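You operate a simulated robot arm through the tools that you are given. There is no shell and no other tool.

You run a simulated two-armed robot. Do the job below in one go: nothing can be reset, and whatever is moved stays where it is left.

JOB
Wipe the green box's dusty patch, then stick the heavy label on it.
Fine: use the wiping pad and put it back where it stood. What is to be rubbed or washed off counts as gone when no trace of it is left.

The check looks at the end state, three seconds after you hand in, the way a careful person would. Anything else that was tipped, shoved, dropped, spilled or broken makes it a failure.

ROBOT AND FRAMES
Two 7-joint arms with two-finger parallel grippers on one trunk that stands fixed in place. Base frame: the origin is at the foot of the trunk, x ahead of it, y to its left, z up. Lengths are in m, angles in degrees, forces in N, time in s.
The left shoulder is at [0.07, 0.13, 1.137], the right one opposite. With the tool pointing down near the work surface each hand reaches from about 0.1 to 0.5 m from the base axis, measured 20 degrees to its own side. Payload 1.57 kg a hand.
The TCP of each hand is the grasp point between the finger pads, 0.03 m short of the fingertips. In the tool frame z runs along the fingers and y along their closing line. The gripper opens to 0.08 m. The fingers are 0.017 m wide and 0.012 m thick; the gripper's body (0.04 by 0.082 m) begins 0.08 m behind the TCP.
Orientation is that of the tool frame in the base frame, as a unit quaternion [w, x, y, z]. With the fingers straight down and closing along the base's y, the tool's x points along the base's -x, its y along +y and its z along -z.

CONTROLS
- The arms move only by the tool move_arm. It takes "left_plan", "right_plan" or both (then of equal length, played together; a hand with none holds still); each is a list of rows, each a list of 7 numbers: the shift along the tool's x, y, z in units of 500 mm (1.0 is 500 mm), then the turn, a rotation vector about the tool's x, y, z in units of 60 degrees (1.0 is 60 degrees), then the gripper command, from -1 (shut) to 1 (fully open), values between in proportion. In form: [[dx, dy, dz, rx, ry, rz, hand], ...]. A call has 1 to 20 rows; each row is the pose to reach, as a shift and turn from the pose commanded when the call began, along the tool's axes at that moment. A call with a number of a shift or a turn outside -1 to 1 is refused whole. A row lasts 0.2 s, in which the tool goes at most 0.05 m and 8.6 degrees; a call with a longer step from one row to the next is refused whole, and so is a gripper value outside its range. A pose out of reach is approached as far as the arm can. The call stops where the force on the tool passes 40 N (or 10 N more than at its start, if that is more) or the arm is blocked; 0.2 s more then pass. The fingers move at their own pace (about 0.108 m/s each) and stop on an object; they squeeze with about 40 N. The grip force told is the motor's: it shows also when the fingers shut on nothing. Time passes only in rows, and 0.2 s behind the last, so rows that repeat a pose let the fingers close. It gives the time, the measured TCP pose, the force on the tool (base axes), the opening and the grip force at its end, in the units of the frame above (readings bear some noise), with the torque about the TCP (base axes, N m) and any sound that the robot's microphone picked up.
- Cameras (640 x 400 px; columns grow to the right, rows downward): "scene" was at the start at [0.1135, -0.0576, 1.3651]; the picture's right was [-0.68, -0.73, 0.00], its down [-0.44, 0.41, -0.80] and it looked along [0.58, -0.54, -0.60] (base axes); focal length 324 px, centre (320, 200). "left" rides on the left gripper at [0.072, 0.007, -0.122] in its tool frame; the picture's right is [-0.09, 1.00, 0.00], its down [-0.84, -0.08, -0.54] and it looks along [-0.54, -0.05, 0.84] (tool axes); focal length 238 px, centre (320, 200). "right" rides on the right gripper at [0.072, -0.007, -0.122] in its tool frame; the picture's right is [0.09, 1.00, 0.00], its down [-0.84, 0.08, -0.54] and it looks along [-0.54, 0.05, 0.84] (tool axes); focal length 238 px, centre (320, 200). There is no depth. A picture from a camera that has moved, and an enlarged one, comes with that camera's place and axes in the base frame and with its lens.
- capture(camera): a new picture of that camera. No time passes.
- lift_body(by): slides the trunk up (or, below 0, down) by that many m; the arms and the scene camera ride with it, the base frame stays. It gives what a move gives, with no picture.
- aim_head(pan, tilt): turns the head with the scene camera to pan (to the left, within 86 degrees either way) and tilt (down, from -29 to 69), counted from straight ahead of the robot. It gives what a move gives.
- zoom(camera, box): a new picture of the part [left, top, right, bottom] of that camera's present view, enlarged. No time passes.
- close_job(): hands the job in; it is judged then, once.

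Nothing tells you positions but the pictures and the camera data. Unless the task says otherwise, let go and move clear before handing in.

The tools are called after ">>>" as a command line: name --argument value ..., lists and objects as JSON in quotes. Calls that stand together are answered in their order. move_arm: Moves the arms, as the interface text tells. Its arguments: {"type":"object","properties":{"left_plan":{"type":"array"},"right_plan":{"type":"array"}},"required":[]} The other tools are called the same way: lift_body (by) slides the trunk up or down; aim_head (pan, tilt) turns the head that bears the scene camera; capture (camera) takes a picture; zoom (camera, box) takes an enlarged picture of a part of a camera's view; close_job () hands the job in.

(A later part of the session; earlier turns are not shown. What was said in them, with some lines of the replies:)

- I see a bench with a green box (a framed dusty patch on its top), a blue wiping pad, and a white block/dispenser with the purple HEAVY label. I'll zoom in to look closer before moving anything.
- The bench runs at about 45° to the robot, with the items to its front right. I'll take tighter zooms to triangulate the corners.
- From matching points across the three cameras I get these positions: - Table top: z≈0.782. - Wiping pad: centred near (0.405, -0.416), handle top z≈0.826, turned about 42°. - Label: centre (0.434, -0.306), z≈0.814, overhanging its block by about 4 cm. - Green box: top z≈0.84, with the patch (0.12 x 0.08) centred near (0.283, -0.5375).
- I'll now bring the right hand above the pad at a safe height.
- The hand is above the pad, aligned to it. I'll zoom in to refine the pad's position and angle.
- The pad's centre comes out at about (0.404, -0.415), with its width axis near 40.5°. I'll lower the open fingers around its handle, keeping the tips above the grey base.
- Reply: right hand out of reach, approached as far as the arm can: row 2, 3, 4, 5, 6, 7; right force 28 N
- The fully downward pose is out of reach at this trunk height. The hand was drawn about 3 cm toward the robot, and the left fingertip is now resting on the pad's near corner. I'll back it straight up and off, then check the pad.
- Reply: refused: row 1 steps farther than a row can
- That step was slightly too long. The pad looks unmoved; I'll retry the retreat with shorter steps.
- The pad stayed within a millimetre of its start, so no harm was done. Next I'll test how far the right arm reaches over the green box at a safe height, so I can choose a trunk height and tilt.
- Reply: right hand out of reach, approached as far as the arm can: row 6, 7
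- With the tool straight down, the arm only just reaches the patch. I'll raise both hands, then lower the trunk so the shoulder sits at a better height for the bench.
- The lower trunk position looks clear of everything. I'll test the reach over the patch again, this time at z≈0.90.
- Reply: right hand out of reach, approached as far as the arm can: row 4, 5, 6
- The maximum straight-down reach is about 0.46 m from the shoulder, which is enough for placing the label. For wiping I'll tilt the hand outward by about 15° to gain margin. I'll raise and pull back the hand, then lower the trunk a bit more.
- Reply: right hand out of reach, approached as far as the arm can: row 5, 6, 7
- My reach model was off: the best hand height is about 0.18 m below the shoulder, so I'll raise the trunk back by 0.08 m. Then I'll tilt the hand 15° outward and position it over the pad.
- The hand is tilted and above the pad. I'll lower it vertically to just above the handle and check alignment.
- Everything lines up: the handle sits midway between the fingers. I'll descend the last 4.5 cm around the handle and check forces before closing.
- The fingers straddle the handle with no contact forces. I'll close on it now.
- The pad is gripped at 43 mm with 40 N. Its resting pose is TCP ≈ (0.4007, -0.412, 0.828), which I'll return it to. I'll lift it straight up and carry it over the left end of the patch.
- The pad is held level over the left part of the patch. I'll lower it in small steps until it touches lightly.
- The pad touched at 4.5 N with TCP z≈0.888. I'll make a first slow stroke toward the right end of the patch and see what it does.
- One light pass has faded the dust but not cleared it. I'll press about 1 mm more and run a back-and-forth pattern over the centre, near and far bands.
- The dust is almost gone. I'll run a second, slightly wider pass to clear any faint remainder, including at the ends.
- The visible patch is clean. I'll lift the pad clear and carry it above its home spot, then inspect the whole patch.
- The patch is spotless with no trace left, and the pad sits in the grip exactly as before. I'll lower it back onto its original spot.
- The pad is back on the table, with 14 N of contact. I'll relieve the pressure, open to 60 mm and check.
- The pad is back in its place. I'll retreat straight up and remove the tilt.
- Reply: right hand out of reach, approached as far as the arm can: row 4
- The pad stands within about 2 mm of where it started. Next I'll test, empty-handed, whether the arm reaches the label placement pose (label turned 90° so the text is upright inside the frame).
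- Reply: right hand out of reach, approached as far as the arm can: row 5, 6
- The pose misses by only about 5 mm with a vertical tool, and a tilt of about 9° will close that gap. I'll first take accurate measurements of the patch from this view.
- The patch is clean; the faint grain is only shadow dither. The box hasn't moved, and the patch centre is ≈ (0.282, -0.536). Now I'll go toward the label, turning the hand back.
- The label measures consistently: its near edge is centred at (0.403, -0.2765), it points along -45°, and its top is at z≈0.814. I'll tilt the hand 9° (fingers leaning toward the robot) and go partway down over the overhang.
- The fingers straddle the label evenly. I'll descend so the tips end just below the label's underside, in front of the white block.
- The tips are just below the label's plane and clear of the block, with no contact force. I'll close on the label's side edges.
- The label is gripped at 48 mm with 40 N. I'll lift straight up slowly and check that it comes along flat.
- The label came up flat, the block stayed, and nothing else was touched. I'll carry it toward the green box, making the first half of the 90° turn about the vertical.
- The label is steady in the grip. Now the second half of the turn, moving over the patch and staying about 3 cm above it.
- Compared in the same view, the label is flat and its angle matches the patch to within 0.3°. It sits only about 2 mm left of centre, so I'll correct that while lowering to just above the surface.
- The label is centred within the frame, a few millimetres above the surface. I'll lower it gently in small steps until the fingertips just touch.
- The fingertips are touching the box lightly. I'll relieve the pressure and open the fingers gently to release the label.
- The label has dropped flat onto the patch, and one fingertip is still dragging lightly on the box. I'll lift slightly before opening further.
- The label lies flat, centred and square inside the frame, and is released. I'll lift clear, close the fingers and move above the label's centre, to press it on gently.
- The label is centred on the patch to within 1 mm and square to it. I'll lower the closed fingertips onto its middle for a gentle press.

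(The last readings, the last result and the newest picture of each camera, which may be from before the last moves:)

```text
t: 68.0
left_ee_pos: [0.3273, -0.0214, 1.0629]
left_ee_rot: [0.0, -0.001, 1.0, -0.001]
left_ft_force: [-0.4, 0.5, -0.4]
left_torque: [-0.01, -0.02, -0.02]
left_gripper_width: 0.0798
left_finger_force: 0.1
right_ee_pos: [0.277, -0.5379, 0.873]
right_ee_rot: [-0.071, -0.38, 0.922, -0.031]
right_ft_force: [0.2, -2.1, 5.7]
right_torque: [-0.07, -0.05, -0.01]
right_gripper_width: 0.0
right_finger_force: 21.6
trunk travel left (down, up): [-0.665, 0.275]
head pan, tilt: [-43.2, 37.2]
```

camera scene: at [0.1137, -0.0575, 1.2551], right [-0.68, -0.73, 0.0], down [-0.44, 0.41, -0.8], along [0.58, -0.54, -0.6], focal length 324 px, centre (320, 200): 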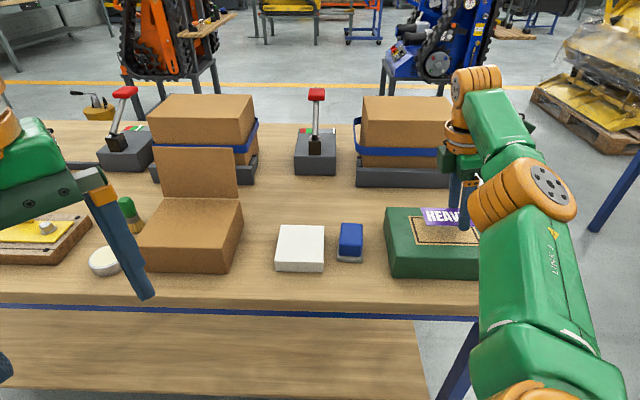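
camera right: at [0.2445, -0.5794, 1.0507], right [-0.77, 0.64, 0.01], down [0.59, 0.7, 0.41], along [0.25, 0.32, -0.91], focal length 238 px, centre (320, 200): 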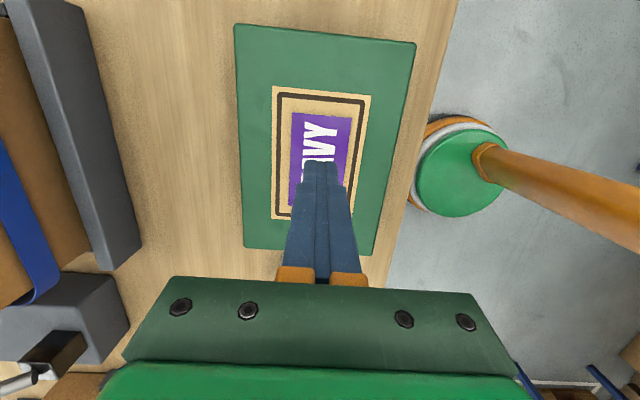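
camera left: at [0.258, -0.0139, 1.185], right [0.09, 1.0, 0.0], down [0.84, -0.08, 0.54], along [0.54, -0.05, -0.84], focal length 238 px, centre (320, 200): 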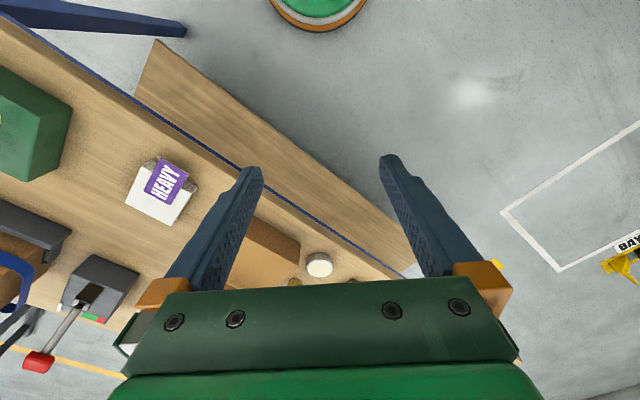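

The press force is 5.7 N. I'll add a slight extra press, hold briefly, then lift straight off.

>>> move_arm --right_plan '[[-0.0001, 0, 0.0008, 0, 0, 0, -1], [-0.0001, 0, 0.0008, 0, 0, 0, -1]]'

>>> move_arm --right_plan '[[0.0006, 0, -0.004, 0, 0, 0, -1], [0.0032, 0, -0.02, 0, 0, 0, -1], [0.0095, 0, -0.0593, 0, 0, 0, -1], [0.0173, 0, -0.1087, 0, 0, 0, -1], [0.0173, 0, -0.1087, 0, 0, 0, -1]]'

>>> zoom --camera "right" --box '[220, 60, 400, 270]'

>>> zoom --camera "scene" --box '[400, 185, 490, 255]'

```text
t: 68.5
left_ee_pos: [0.3274, -0.0216, 1.0626]
left_ee_rot: [0.0, -0.001, 1.0, -0.001]
left_ft_force: [0.1, 0.3, -0.1]
left_torque: [-0.02, 0.02, 0.0]
left_gripper_width: 0.0801
left_finger_force: 0.1
right_ee_pos: [0.278, -0.5386, 0.8736]
right_ee_rot: [-0.071, -0.381, 0.921, -0.031]
right_ft_force: [0.0, -1.5, 7.6]
right_torque: [-0.03, -0.02, -0.05]
right_gripper_width: 0.0001
right_finger_force: 21.1
trunk travel left (down, up): [-0.665, 0.275]
head pan, tilt: [-43.2, 37.2]
```

```text
t: 69.8
left_ee_pos: [0.3277, -0.0222, 1.062]
left_ee_rot: [0.0, 0.0, 1.0, 0.0]
left_ft_force: [0.6, -0.5, 0.3]
left_torque: [0.02, 0.03, 0.01]
left_gripper_width: 0.0801
left_finger_force: 0.0
right_ee_pos: [0.2775, -0.5386, 0.9261]
right_ee_rot: [-0.073, -0.38, 0.922, -0.029]
right_ft_force: [0.5, 0.1, 0.6]
right_torque: [0.02, 0.03, 0.02]
right_gripper_width: 0.0001
right_finger_force: 21.1
trunk travel left (down, up): [-0.665, 0.275]
head pan, tilt: [-43.2, 37.2]
```

```text
1.90 times, centred on (310, 165) of right
camera zoom: at [0.2445, -0.5784, 1.0581], right [-0.77, 0.64, 0.01], down [0.59, 0.7, 0.41], along [0.25, 0.32, -0.91], focal length 454 px, centre (339, 267)
```

zoom: 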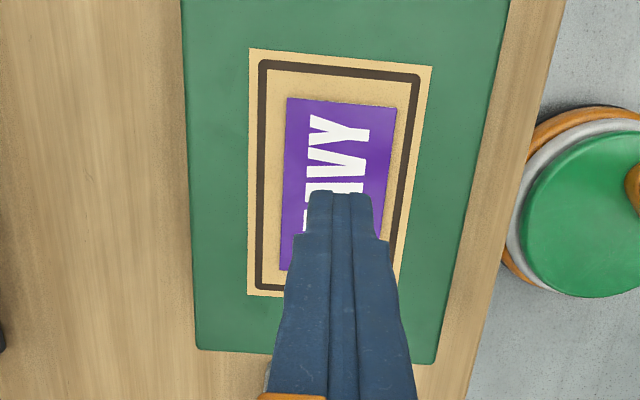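

```text
5.71 times, centred on (445, 220) of scene
camera zoom: at [0.1135, -0.0579, 1.255], right [-0.68, -0.73, 0.0], down [-0.44, 0.41, -0.8], along [0.58, -0.54, -0.6], focal length 1852 px, centre (-394, 86)
```

zoom: 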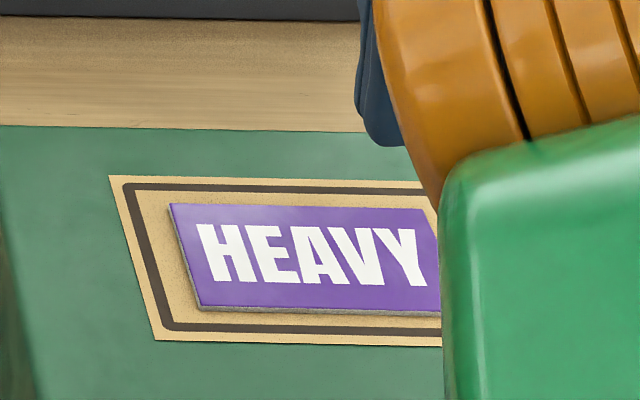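

The label stayed in place after the press. I'll retract the hand up and back toward the robot, then make a final inspection of everything.

>>> move_arm --right_plan '[[-0.0279, 0.0471, -0.0349, 0, 0, 0, 0], [-0.0558, 0.0941, -0.0699, 0, 0, 0, 0], [-0.0837, 0.1412, -0.1048, 0, 0, 0, 0], [-0.1116, 0.1883, -0.1397, 0, 0, 0, 0], [-0.1395, 0.2353, -0.1747, 0, 0, 0, 0], [-0.1674, 0.2824, -0.2096, 0, 0, 0, 0], [-0.1674, 0.2824, -0.2096, 0, 0, 0, 0]]'

>>> capture --camera "scene"

>>> capture --camera "right"

>>> capture --camera "left"

```text
t: 71.3
left_ee_pos: [0.3289, -0.0223, 1.0636]
left_ee_rot: [0.0, -0.001, 1.0, 0.0]
left_ft_force: [0.5, -1.2, 0.5]
left_torque: [0.0, -0.01, -0.01]
left_gripper_width: 0.0802
left_finger_force: 0.0
right_ee_pos: [0.299, -0.4912, 0.998]
right_ee_rot: [-0.072, -0.381, 0.922, -0.03]
right_ft_force: [-0.3, -0.2, 0.6]
right_torque: [0.03, 0.02, 0.01]
right_gripper_width: 0.0396
right_finger_force: 0.1
right hand out of reach, approached as far as the arm can: row 1, 2, 3, 4, 5, 6, 7
trunk travel left (down, up): [-0.665, 0.275]
head pan, tilt: [-43.2, 37.2]
```

```text
taken
camera scene: at [0.1131, -0.0576, 1.2551], right [-0.68, -0.73, 0.0], down [-0.44, 0.41, -0.8], along [0.58, -0.54, -0.6], focal length 324 px, centre (320, 200)
```

scene: 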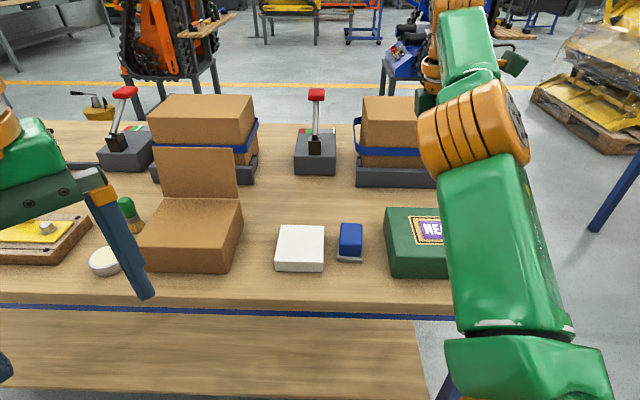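

```text
taken
camera right: at [0.2655, -0.5311, 1.1289], right [-0.77, 0.64, 0.01], down [0.59, 0.7, 0.41], along [0.25, 0.32, -0.91], focal length 238 px, centre (320, 200)
```

right: 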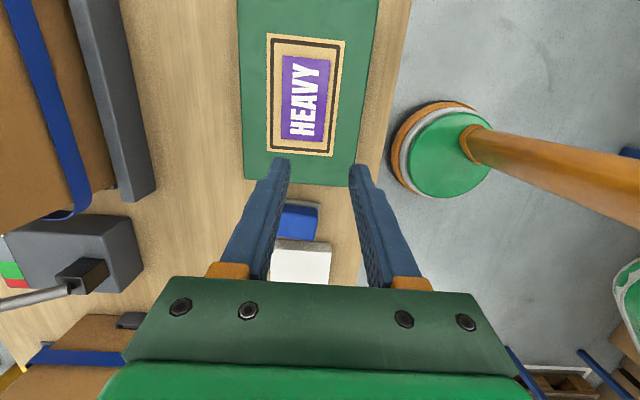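

```text
taken
camera left: at [0.2571, -0.0141, 1.1853], right [0.09, 1.0, 0.0], down [0.84, -0.08, 0.54], along [0.54, -0.05, -0.84], focal length 238 px, centre (320, 200)
```

left: 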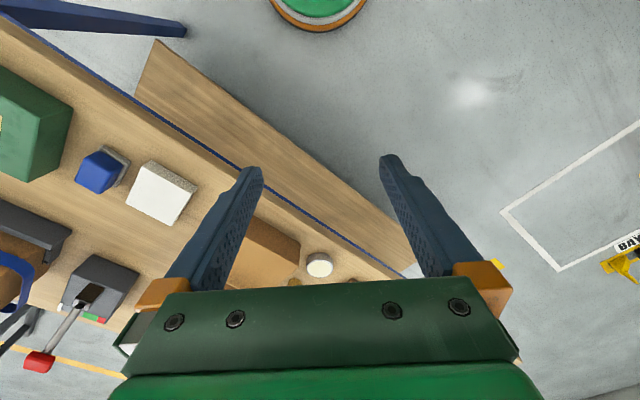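

>>> zoom --camera "right" --box '[230, 0, 400, 190]'

>>> zoom --camera "scene" --box '[260, 190, 450, 300]'

>>> zoom --camera "left" --box '[0, 60, 240, 260]'

```text
2.11 times, centred on (315, 95) of right
camera zoom: at [0.2655, -0.5311, 1.1289], right [-0.77, 0.64, 0.01], down [0.59, 0.7, 0.41], along [0.25, 0.32, -0.91], focal length 502 px, centre (330, 421)
```

zoom: 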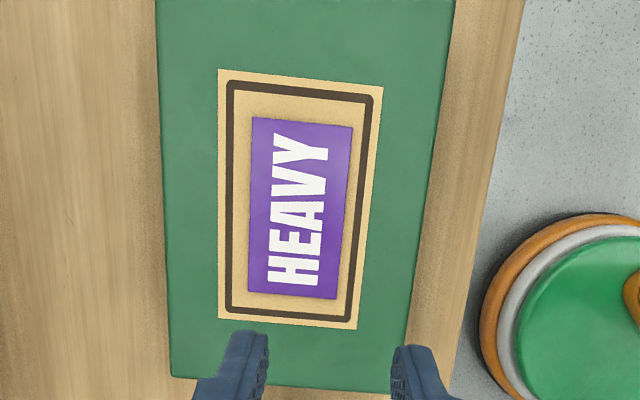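

```text
3.37 times, centred on (355, 245) of scene
camera zoom: at [0.1131, -0.0576, 1.2551], right [-0.68, -0.73, 0.0], down [-0.44, 0.41, -0.8], along [0.58, -0.54, -0.6], focal length 1092 px, centre (202, 48)
```

zoom: 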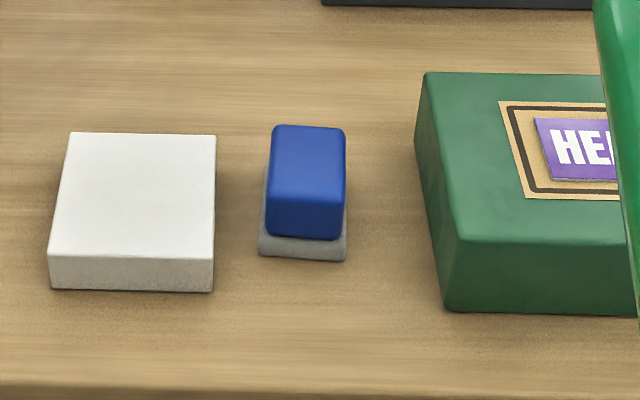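

```text
2.00 times, centred on (120, 160) of left
camera zoom: at [0.2571, -0.0141, 1.1853], right [0.09, 1.0, 0.0], down [0.84, -0.08, 0.54], along [0.54, -0.05, -0.84], focal length 477 px, centre (720, 280)
```

zoom: 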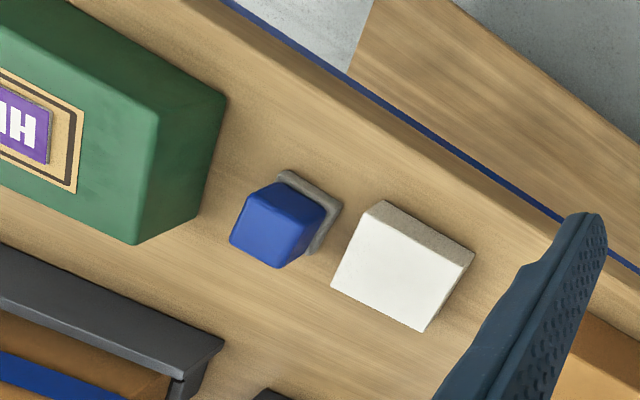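

The dust is gone and the label lies flat, centred and square on the patch. The pad is back on its spot, the block and box are undisturbed, and both hands are empty and clear, so I'm handing the job in.

>>> close_job

```text
The job is handed in.
```

The job is handed in: the green box's dusty patch is wiped clean and the HEAVY label is stuck on it. I don't have the check's verdict.

- **Patch:** after several passes with the pad, close-up pictures showed no trace of dust.
- **Label:** it lies flat inside the frame, within about 1 mm of the patch's centre and 1° of square. The text reads upright from the robot's side. I pressed it down with about 8 N.
- **Pad:** it stands within about 2 mm of where it was.
- **One slip:** on my first try at the pad the arm ran out of reach, and a fingertip pressed on the pad's corner with about 28 N. The pad shifted by at most 1 mm.
- **Everything else:** the box and the label's white block stayed where they were. I saw nothing else moved, and both hands ended empty and clear.
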